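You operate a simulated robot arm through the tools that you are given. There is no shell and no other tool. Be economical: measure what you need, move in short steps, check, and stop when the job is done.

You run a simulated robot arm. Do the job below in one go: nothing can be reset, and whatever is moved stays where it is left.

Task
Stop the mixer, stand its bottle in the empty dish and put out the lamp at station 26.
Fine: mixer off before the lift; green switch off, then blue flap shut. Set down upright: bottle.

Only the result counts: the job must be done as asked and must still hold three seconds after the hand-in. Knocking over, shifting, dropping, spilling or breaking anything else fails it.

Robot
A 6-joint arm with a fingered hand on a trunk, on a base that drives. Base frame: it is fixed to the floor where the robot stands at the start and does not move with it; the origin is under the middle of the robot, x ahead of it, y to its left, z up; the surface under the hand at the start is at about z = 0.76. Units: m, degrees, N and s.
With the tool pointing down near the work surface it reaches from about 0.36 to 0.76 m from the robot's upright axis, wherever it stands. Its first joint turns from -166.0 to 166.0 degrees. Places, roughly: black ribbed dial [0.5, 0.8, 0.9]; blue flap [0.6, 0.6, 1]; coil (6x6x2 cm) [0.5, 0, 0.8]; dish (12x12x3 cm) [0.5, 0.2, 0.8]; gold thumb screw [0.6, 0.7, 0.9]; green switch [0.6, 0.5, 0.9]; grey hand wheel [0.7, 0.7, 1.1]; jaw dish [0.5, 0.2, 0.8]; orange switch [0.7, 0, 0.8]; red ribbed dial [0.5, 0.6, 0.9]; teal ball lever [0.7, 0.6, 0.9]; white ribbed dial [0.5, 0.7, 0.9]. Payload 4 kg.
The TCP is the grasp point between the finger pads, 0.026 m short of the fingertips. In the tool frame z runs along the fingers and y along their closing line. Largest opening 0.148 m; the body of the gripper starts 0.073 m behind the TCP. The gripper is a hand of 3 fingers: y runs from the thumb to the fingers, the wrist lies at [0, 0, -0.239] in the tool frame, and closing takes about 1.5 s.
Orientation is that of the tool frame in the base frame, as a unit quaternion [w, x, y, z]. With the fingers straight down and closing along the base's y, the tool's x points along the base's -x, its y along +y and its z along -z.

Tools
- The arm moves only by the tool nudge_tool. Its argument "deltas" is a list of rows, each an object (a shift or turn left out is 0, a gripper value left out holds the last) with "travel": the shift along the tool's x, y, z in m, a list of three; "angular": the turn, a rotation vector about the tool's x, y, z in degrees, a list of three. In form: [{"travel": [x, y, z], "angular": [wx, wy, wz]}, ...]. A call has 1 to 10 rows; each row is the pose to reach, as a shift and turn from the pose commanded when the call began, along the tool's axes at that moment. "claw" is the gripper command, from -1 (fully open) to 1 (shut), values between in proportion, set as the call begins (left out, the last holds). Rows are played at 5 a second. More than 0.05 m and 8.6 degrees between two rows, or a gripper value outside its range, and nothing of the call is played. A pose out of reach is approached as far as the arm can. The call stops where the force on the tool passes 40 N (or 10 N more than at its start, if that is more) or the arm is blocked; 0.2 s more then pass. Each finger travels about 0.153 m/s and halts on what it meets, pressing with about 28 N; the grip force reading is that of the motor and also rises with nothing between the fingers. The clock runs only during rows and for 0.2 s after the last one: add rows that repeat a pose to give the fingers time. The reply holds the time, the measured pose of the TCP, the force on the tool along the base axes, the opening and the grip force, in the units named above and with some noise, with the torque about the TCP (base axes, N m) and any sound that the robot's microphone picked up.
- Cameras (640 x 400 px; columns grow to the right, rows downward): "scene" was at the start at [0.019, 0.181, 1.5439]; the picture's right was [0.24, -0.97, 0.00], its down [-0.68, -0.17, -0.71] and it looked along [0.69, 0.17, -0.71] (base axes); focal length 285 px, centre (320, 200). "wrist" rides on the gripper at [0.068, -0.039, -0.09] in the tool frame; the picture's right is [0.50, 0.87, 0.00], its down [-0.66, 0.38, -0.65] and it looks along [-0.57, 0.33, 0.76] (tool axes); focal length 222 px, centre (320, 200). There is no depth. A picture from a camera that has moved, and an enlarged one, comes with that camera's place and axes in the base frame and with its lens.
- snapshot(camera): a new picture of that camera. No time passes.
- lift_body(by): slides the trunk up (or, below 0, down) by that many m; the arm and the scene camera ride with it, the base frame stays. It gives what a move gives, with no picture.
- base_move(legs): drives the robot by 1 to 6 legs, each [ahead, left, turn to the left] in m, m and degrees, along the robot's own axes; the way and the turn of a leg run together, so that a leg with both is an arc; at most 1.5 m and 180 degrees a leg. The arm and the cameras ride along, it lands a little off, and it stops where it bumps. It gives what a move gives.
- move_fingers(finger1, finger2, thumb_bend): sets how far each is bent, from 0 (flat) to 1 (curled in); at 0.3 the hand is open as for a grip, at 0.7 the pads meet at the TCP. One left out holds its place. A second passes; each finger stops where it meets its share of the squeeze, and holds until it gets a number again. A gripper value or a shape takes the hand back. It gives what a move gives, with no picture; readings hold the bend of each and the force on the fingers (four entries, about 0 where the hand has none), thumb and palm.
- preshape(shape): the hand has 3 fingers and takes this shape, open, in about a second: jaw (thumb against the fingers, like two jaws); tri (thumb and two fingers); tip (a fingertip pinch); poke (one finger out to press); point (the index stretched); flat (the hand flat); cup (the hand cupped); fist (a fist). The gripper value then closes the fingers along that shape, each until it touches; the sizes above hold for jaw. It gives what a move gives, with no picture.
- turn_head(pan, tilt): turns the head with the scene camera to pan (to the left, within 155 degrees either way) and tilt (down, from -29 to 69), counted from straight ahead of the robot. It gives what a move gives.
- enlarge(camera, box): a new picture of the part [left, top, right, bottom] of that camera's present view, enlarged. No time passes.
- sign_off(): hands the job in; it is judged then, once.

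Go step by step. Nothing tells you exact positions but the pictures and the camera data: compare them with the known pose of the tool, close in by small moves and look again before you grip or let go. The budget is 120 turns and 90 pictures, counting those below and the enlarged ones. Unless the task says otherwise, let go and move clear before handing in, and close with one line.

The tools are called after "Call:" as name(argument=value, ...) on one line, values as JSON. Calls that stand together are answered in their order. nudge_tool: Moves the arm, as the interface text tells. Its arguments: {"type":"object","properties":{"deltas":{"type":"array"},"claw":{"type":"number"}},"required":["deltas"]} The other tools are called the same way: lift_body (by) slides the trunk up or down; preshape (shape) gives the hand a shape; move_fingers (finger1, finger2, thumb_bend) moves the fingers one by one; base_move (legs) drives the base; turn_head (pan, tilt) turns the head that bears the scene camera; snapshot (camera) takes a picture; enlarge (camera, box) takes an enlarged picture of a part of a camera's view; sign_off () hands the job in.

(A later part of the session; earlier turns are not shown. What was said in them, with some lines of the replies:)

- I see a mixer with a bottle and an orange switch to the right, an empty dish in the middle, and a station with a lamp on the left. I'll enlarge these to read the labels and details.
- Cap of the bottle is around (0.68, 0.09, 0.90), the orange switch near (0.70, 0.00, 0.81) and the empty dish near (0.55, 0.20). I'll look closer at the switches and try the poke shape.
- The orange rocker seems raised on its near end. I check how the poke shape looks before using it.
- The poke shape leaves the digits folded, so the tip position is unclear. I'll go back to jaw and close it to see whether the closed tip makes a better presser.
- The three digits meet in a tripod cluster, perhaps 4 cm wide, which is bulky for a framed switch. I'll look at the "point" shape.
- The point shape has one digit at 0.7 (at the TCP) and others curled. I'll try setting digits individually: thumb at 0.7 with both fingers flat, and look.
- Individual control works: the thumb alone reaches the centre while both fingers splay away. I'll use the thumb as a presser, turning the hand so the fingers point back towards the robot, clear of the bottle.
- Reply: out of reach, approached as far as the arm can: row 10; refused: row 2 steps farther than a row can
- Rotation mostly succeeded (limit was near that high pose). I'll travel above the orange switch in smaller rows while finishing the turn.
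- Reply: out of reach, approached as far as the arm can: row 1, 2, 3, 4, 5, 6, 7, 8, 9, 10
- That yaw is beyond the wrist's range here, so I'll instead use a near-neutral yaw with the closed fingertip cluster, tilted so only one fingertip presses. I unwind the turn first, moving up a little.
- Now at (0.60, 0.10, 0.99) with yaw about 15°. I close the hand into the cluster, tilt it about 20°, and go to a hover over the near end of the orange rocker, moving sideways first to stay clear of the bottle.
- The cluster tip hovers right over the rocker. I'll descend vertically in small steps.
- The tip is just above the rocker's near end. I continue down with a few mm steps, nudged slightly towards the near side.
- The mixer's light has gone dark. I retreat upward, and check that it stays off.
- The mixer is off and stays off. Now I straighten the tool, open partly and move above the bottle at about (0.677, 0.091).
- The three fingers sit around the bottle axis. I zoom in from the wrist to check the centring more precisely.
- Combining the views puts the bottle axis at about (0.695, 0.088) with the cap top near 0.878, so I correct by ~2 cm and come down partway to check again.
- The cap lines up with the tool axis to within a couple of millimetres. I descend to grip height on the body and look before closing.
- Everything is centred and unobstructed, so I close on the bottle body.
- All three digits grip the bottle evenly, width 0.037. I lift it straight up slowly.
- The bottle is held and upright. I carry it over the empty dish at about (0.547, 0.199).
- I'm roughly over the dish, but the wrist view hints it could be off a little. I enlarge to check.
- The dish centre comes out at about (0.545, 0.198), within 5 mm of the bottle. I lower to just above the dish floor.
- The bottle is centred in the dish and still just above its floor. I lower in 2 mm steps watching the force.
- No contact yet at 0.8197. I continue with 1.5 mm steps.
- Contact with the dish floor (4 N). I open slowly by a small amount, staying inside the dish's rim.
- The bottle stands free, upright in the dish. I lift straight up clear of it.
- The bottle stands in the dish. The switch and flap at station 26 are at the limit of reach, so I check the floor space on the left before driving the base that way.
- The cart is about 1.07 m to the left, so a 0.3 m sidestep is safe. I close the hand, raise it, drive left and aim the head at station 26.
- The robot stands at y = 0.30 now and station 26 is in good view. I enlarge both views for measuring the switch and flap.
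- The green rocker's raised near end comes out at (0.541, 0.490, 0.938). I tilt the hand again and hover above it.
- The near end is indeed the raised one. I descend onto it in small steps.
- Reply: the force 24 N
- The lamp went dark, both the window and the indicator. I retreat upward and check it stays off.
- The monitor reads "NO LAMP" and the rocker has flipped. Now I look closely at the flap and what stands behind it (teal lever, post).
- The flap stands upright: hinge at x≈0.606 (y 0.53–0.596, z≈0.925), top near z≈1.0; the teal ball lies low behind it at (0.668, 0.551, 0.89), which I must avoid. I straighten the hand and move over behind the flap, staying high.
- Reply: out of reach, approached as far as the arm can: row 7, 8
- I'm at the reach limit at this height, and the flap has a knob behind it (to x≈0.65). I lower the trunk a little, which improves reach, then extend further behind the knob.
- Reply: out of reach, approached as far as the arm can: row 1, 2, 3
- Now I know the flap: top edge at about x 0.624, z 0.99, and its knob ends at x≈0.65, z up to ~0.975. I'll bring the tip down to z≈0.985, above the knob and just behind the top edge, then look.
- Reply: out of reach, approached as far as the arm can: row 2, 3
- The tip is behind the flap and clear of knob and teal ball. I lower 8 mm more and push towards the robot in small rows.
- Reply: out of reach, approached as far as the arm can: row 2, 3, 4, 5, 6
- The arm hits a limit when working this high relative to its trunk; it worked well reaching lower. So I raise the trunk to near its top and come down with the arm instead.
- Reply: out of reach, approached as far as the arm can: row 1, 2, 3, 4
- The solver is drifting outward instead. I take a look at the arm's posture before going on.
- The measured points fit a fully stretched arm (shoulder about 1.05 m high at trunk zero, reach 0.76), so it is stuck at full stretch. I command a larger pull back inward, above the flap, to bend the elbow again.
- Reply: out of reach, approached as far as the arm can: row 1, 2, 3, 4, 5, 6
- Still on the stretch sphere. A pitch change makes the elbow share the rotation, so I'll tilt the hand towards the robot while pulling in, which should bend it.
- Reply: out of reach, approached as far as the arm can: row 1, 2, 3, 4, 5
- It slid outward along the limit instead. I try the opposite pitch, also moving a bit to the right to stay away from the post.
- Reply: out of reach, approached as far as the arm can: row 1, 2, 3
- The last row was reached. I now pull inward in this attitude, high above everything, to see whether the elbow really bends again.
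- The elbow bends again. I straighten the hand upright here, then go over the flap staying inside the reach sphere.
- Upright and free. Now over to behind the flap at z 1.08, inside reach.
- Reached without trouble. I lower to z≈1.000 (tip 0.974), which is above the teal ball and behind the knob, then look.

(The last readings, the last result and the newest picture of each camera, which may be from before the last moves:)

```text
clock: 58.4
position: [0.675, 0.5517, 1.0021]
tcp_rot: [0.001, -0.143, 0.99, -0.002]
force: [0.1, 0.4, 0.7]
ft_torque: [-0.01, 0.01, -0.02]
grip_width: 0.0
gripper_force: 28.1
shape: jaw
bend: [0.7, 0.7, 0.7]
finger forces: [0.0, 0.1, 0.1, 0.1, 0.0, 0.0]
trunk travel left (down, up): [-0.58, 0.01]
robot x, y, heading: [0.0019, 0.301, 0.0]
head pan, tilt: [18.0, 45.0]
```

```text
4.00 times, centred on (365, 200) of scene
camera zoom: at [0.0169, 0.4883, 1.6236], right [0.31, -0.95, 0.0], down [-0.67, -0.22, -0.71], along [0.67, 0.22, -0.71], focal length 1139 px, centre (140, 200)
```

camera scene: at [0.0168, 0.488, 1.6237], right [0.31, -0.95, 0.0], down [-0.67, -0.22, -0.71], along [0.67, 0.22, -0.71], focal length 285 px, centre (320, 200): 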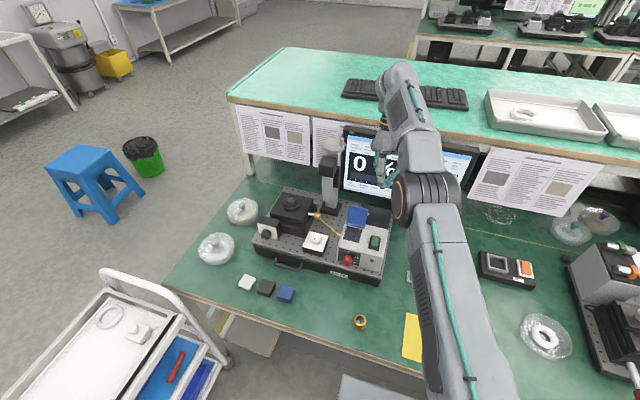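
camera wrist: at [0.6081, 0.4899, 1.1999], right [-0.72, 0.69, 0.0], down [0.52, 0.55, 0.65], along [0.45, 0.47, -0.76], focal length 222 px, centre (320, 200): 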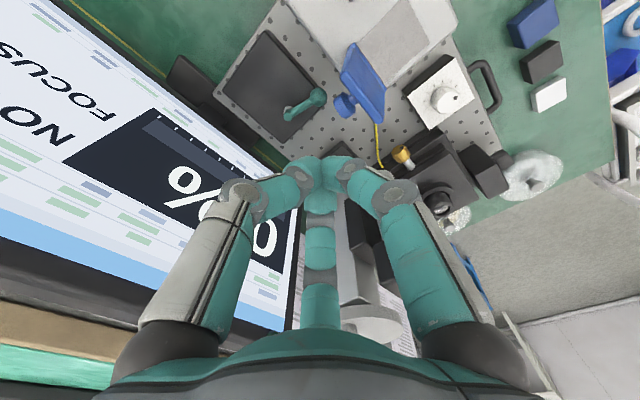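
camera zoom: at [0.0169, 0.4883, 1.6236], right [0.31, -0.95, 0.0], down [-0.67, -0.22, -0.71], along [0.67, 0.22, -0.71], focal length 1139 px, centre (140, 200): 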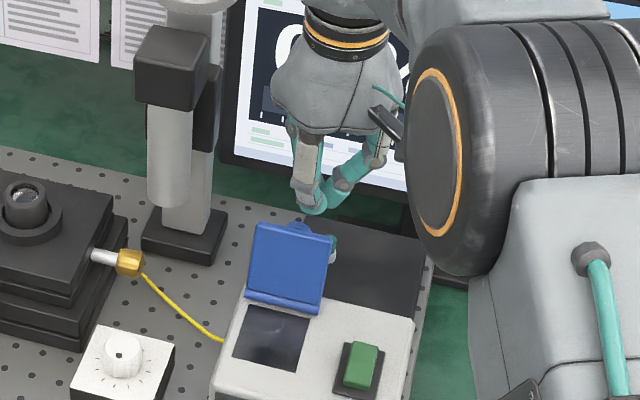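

Positioned behind the flap. I push towards the robot in small rows.

Call:
nudge_tool(deltas=[{"travel": [0.014, 0.004, 0]}, {"travel": [0.028, 0.008, 0]}, {"travel": [0.042, 0.0123, 0]}, {"travel": [0.056, 0.0164, 0]}, {"travel": [0.07, 0.0205, 0]}])

Call:
enlarge(camera="scene", box=[320, 150, 410, 250])

```text
clock: 59.6
position: [0.5988, 0.5453, 1.0053]
tcp_rot: [0.002, -0.142, 0.99, -0.001]
force: [-1.2, -25.3, 27.5]
ft_torque: [-0.31, -0.02, -0.05]
grip_width: 0.0001
gripper_force: 27.9
shape: jaw
bend: [0.7, 0.7, 0.72]
finger forces: [0.1, 0.1, 0.0, 0.0, 49.6, 0.0]
trunk travel left (down, up): [-0.58, 0.01]
robot x, y, heading: [-0.0001, 0.3024, -0.0]
head pan, tilt: [18.0, 45.0]
```

```text
4.00 times, centred on (365, 200) of scene
camera zoom: at [0.0142, 0.4836, 1.6245], right [0.31, -0.95, 0.0], down [-0.67, -0.22, -0.71], along [0.67, 0.22, -0.71], focal length 1139 px, centre (140, 200)
```

zoom: 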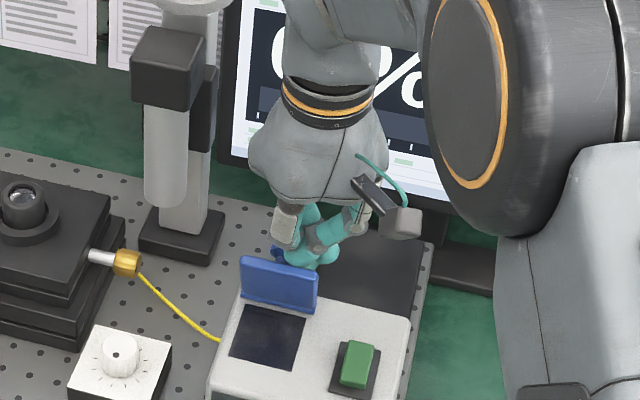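

The flap is tipping forward, but the knob now presses the thumb side with ~37 N. I back off upward a little and see where the flap stays.

Call:
nudge_tool(deltas=[{"travel": [0, -0.003, -0.012]}, {"travel": [0, -0.005, -0.03]}, {"travel": [0, -0.005, -0.05]}, {"travel": [0, -0.005, -0.05]}])

Call:
enlarge(camera="scene", box=[320, 170, 410, 250])

Call:
enlarge(camera="wrist", box=[220, 30, 420, 200])

```text
clock: 60.6
position: [0.6018, 0.5472, 1.0524]
tcp_rot: [0.001, -0.143, 0.99, -0.002]
force: [0.5, 0.5, 0.2]
ft_torque: [0.03, 0.02, 0.0]
grip_width: 0.0
gripper_force: 28.0
shape: jaw
bend: [0.7, 0.7, 0.74]
finger forces: [0.1, 0.1, 0.0, 0.1, 0.0, 0.0]
trunk travel left (down, up): [-0.58, 0.01]
robot x, y, heading: [0.0031, 0.3043, 0.2]
head pan, tilt: [18.0, 45.0]
```

```text
5.00 times, centred on (365, 210) of scene
camera zoom: at [0.0168, 0.4883, 1.6236], right [0.31, -0.95, 0.0], down [-0.67, -0.22, -0.71], along [0.67, 0.22, -0.71], focal length 1424 px, centre (95, 150)
```

zoom: 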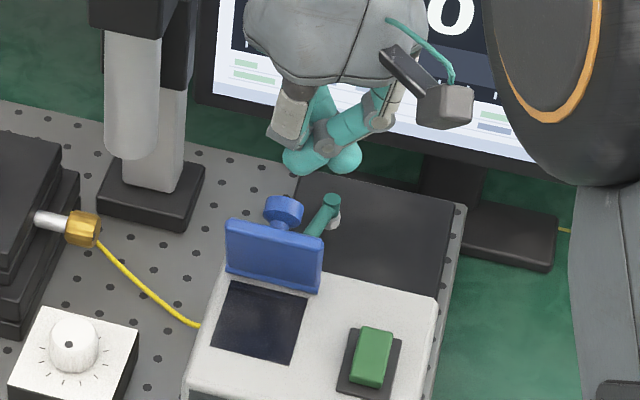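

```text
2.35 times, centred on (320, 115) of wrist
camera zoom: at [0.549, 0.4903, 1.1436], right [-0.72, 0.69, 0.0], down [0.52, 0.55, 0.65], along [0.45, 0.47, -0.76], focal length 523 px, centre (320, 400)
```

zoom: 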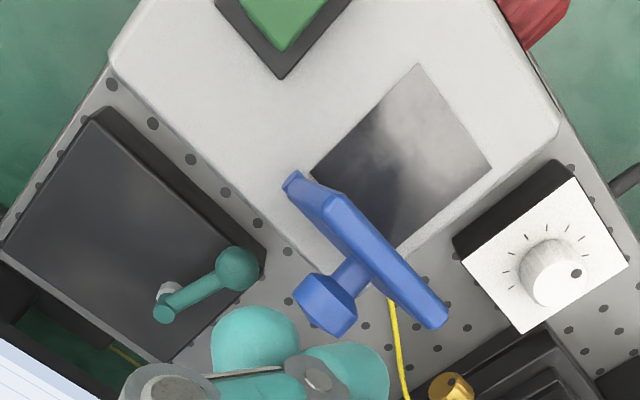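

The hinge holds by friction: the flap now leans about 30° forward with its knob at about (0.611, 0.563, 0.985). I re-close the fingers, go behind the knob and aligned with it in y, then down.

Call:
nudge_tool(deltas=[{"travel": [0, 0, -0.02]}, {"travel": [0, 0, -0.02]}], claw=0.7)

Call:
nudge_tool(deltas=[{"travel": [-0.018, 0.001, 0]}, {"travel": [-0.036, 0.002, 0]}, {"travel": [-0.051, 0.0034, 0]}, {"travel": [-0.051, 0.0034, 0.03]}, {"travel": [-0.051, 0.0034, 0.055]}, {"travel": [-0.051, 0.0034, 0.074]}, {"travel": [-0.051, 0.0034, 0.074]}], claw=1)

Call:
enlarge(camera="scene", box=[320, 170, 410, 250])

Call:
enlarge(camera="wrist", box=[220, 30, 420, 200])

```text
clock: 61.2
position: [0.6025, 0.5465, 1.0724]
tcp_rot: [0.0, -0.142, 0.99, -0.002]
force: [-0.3, -0.5, 0.5]
ft_torque: [0.01, -0.02, -0.01]
grip_width: 0.0219
gripper_force: 0.0
shape: jaw
bend: [0.74, 0.74, 0.7]
finger forces: [0.0, 0.0, 0.0, 0.1, 0.1, 0.0]
trunk travel left (down, up): [-0.58, 0.01]
robot x, y, heading: [0.0017, 0.2987, -0.1]
head pan, tilt: [18.0, 45.0]
```

```text
clock: 62.8
position: [0.6518, 0.5649, 0.9985]
tcp_rot: [-0.001, -0.143, 0.99, -0.001]
force: [-0.6, 0.2, 0.3]
ft_torque: [0.01, 0.03, 0.03]
grip_width: 0.0
gripper_force: 27.9
shape: jaw
bend: [0.7, 0.7, 0.7]
finger forces: [0.0, 0.0, 0.1, 0.0, 0.0, 0.0]
trunk travel left (down, up): [-0.58, 0.01]
robot x, y, heading: [-0.0019, 0.3006, 0.1]
head pan, tilt: [18.0, 45.0]
```

```text
5.00 times, centred on (365, 210) of scene
camera zoom: at [0.0169, 0.4883, 1.6236], right [0.31, -0.95, 0.0], down [-0.67, -0.22, -0.71], along [0.67, 0.22, -0.71], focal length 1424 px, centre (95, 150)
```

zoom: 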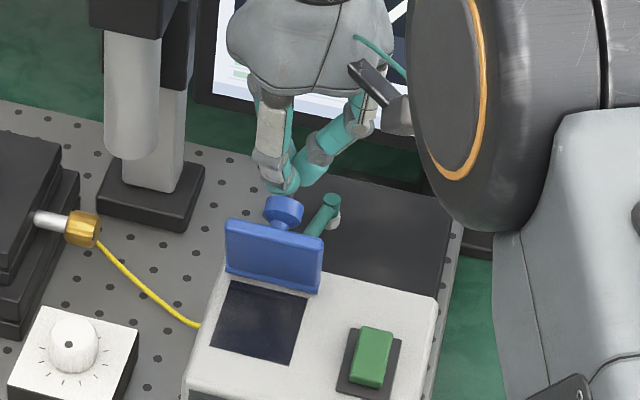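

```text
2.35 times, centred on (320, 115) of wrist
camera zoom: at [0.5974, 0.5082, 1.0889], right [-0.72, 0.69, 0.0], down [0.52, 0.55, 0.65], along [0.45, 0.47, -0.76], focal length 523 px, centre (320, 400)
```

zoom: 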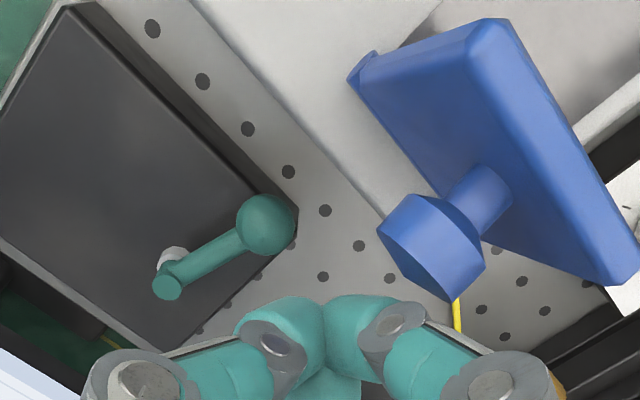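

The tip is right behind the knob and level with it. I push in -x again.

Call:
nudge_tool(deltas=[{"travel": [0.0125, 0.0037, 0]}, {"travel": [0.025, 0.0073, 0]}, {"travel": [0.0375, 0.011, 0]}, {"travel": [0.05, 0.0146, 0]}, {"travel": [0.0625, 0.0183, 0.0]}])

Call:
enlarge(camera="scene", box=[320, 170, 410, 250])

```text
clock: 64.0
position: [0.5857, 0.5644, 0.9977]
tcp_rot: [0.0, -0.142, 0.99, -0.001]
force: [-0.2, -0.3, 0.3]
ft_torque: [0.02, -0.02, -0.05]
grip_width: 0.0002
gripper_force: 27.0
shape: jaw
bend: [0.7, 0.7, 0.7]
finger forces: [0.0, 0.0, 0.1, 0.1, 0.0, 0.0]
trunk travel left (down, up): [-0.58, 0.01]
robot x, y, heading: [-0.0016, 0.2983, 0.2]
head pan, tilt: [18.0, 45.0]
```

```text
5.00 times, centred on (365, 210) of scene
camera zoom: at [0.0167, 0.4882, 1.6236], right [0.31, -0.95, 0.0], down [-0.67, -0.22, -0.71], along [0.67, 0.22, -0.71], focal length 1424 px, centre (95, 150)
```

zoom: 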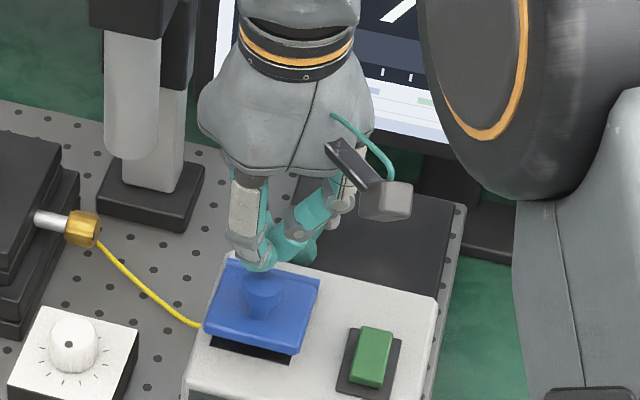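

The flap is almost closed. I rise, move above the knob and press down gently.

Call:
nudge_tool(deltas=[{"travel": [0, 0, -0.025]}, {"travel": [0, 0, -0.045]}, {"travel": [0.016, 0.005, -0.045]}, {"travel": [0.03, 0.009, -0.045]}, {"travel": [0.03, 0.009, -0.045]}])

Call:
enlarge(camera="scene", box=[320, 170, 410, 250])

Call:
enlarge(camera="wrist", box=[220, 30, 420, 200])

```text
clock: 65.2
position: [0.554, 0.5636, 1.0425]
tcp_rot: [0.001, -0.142, 0.99, -0.002]
force: [-0.3, 0.3, -0.2]
ft_torque: [-0.01, 0.02, 0.02]
grip_width: 0.0
gripper_force: 27.6
shape: jaw
bend: [0.7, 0.7, 0.7]
finger forces: [0.0, 0.0, 0.1, 0.0, 0.0, 0.1]
trunk travel left (down, up): [-0.58, 0.01]
robot x, y, heading: [0.0013, 0.2997, 0.0]
head pan, tilt: [18.0, 45.0]
```

```text
5.00 times, centred on (365, 210) of scene
camera zoom: at [0.0167, 0.4882, 1.6236], right [0.31, -0.95, 0.0], down [-0.67, -0.22, -0.71], along [0.67, 0.22, -0.71], focal length 1424 px, centre (95, 150)
```

zoom: 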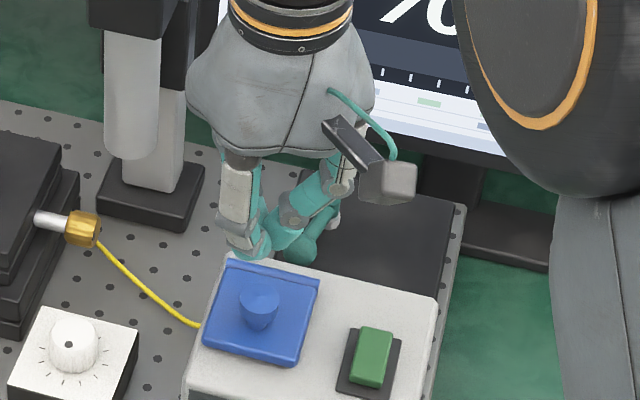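

```text
2.35 times, centred on (320, 115) of wrist
camera zoom: at [0.5001, 0.5079, 1.1342], right [-0.72, 0.69, 0.0], down [0.52, 0.55, 0.65], along [0.45, 0.47, -0.76], focal length 523 px, centre (320, 400)
```

zoom: 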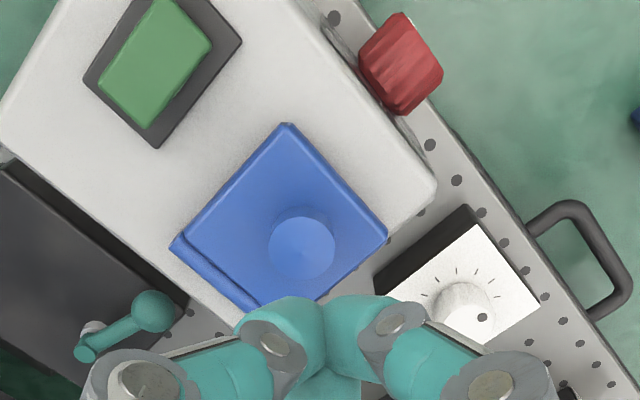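

The flap has dropped shut. I press lightly on the knob to make sure it is fully seated.

Call:
nudge_tool(deltas=[{"travel": [0, 0, 0.025]}, {"travel": [0, 0, 0.04]}, {"travel": [0, 0, 0.046]}, {"travel": [0, 0, 0.051]}, {"travel": [0, 0, 0.055]}])

```text
clock: 66.4
position: [0.5547, 0.5635, 0.9882]
tcp_rot: [0.0, -0.143, 0.99, -0.002]
force: [-0.1, 0.1, 0.1]
ft_torque: [0.01, 0.03, -0.01]
grip_width: 0.0001
gripper_force: 28.6
shape: jaw
bend: [0.7, 0.7, 0.7]
finger forces: [0.0, 0.0, 0.0, 0.0, 0.0, 0.0]
trunk travel left (down, up): [-0.58, 0.01]
robot x, y, heading: [0.0009, 0.2996, 0.1]
head pan, tilt: [18.0, 45.0]
```

Call:
nudge_tool(deltas=[{"travel": [0, 0, 0.004]}, {"travel": [0, 0, 0.008]}, {"travel": [0, 0, 0.011]}, {"travel": [0, 0, 0.014]}])

```text
clock: 67.0
position: [0.5558, 0.5642, 0.9854]
tcp_rot: [0.006, -0.141, 0.99, 0.0]
force: [-7.0, -3.7, 23.1]
ft_torque: [-0.13, 0.14, -0.01]
grip_width: 0.0001
gripper_force: 27.9
shape: jaw
bend: [0.7, 0.7, 0.7]
finger forces: [0.0, 0.0, 0.0, 0.0, 0.1, 0.0]
trunk travel left (down, up): [-0.58, 0.01]
robot x, y, heading: [0.0008, 0.3022, 0.0]
head pan, tilt: [18.0, 45.0]
stopped in row 3: the force on the tool passed its limit at 44 N (the readings are from after the stop); the commanded pose is now the measured one
```

Firm resistance at the knob, so the flap is fully seated. I withdraw upward and inspect everything.

Call:
nudge_tool(deltas=[{"travel": [0, 0, -0.03]}, {"travel": [0, 0, -0.07]}, {"travel": [0.03, 0, -0.1]}, {"travel": [0.07, 0, -0.12]}, {"travel": [0.1, 0, -0.12]}])

Call:
snapshot(camera="scene")

Call:
enlarge(camera="scene", box=[320, 170, 410, 260])

Call:
snapshot(camera="wrist")

```text
clock: 68.2
position: [0.4598, 0.5377, 1.1022]
tcp_rot: [0.004, -0.143, 0.99, 0.0]
force: [-0.3, 0.4, -0.1]
ft_torque: [0.01, 0.01, 0.0]
grip_width: 0.0002
gripper_force: 27.9
shape: jaw
bend: [0.7, 0.7, 0.7]
finger forces: [0.1, 0.0, 0.0, 0.0, 0.1, 0.1]
trunk travel left (down, up): [-0.58, 0.01]
robot x, y, heading: [0.0016, 0.3027, 0.3]
head pan, tilt: [18.0, 45.0]
```

```text
12 pictures are left
camera scene: at [0.0164, 0.4881, 1.6236], right [0.31, -0.95, 0.0], down [-0.67, -0.22, -0.71], along [0.67, 0.22, -0.71], focal length 285 px, centre (320, 200)
```

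scene: 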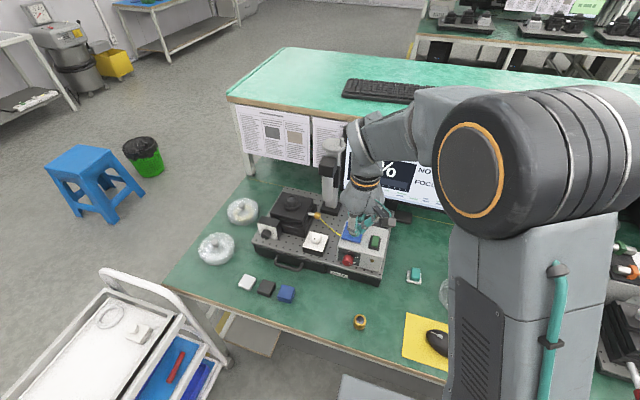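

```text
4.44 times, centred on (365, 215) of scene
camera zoom: at [0.0164, 0.4881, 1.6236], right [0.31, -0.95, 0.0], down [-0.67, -0.22, -0.71], along [0.67, 0.22, -0.71], focal length 1266 px, centre (120, 133)
```

zoom: 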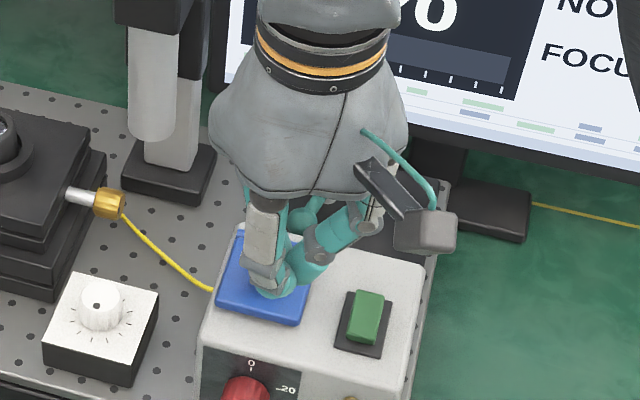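

```text
10 pictures are left
camera wrist: at [0.4058, 0.4804, 1.1929], right [-0.72, 0.69, 0.0], down [0.52, 0.55, 0.66], along [0.46, 0.47, -0.75], focal length 222 px, centre (320, 200)
```

wrist: 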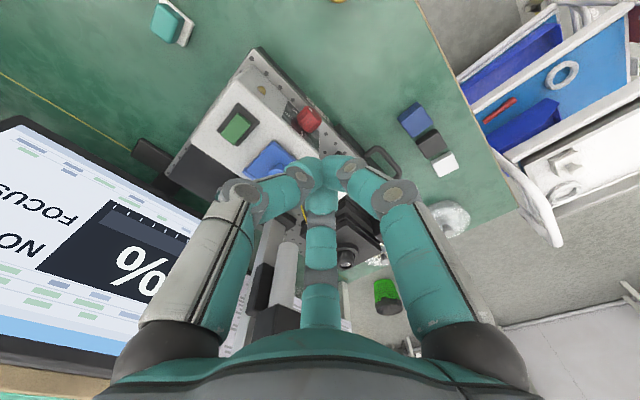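

Flap shut, green switch off, and the lamp indicator dark. I check the mixer and bottle by turning the head right.

Call:
turn_head(pan=-25, tilt=45)

Call:
snapshot(camera="scene")

```text
clock: 69.3
position: [0.461, 0.5374, 1.1004]
tcp_rot: [0.004, -0.143, 0.99, 0.0]
force: [0.4, 0.1, 0.5]
ft_torque: [-0.01, 0.0, 0.01]
grip_width: 0.0
gripper_force: 28.3
shape: jaw
bend: [0.7, 0.7, 0.7]
finger forces: [0.0, 0.0, 0.0, 0.0, 0.1, 0.0]
trunk travel left (down, up): [-0.58, 0.01]
robot x, y, heading: [0.0026, 0.304, 0.2]
head pan, tilt: [-25.0, 45.0]
```

```text
9 pictures are left
camera scene: at [0.0132, 0.4288, 1.6237], right [-0.42, -0.91, 0.0], down [-0.64, 0.3, -0.71], along [0.64, -0.3, -0.71], focal length 285 px, centre (320, 200)
```

scene: 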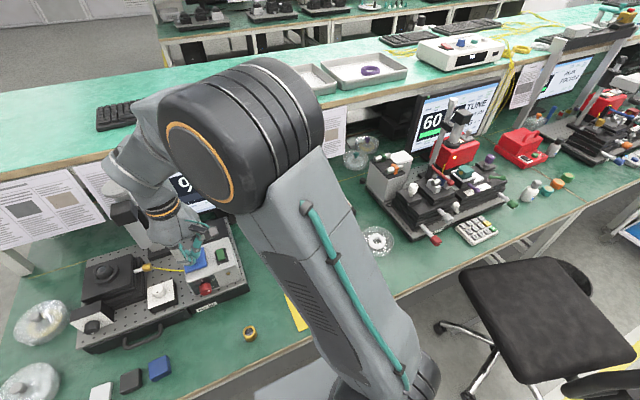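

The upper arm hides the bottle. I swing the hand a bit left at this safe height to uncover the view.

Call:
nudge_tool(deltas=[{"travel": [0, 0.04, 0]}, {"travel": [0, 0.08, 0]}, {"travel": [0, 0.12, 0]}, {"travel": [0, 0.16, 0]}])

Call:
snapshot(camera="scene")

```text
clock: 70.3
position: [0.4134, 0.69, 1.1021]
tcp_rot: [0.004, -0.143, 0.99, -0.001]
force: [0.0, 0.4, 0.3]
ft_torque: [0.01, -0.04, 0.02]
grip_width: 0.0
gripper_force: 27.8
shape: jaw
bend: [0.7, 0.7, 0.7]
finger forces: [0.1, 0.0, 0.0, 0.1, 0.1, 0.1]
trunk travel left (down, up): [-0.58, 0.01]
robot x, y, heading: [0.0028, 0.2978, 0.2]
head pan, tilt: [-25.0, 45.0]
```

```text
8 pictures are left
camera scene: at [0.0131, 0.4292, 1.6236], right [-0.42, -0.91, 0.0], down [-0.64, 0.3, -0.71], along [0.64, -0.3, -0.71], focal length 285 px, centre (320, 200)
```

scene: 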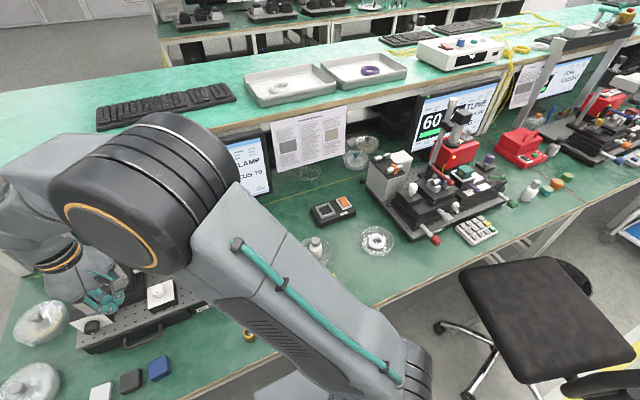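

The bottle stands upright in the dish, the mixer is dark, the lamp is out with the flap shut, and the hand is clear. I hand the job in.

Call:
sign_off()

```text
The job is handed in.
```

The job is handed in. I switched the mixer off before lifting the bottle, which now stands upright in the empty dish. At station 26 I turned the green switch off and then shut the blue flap, and the lamp is out.
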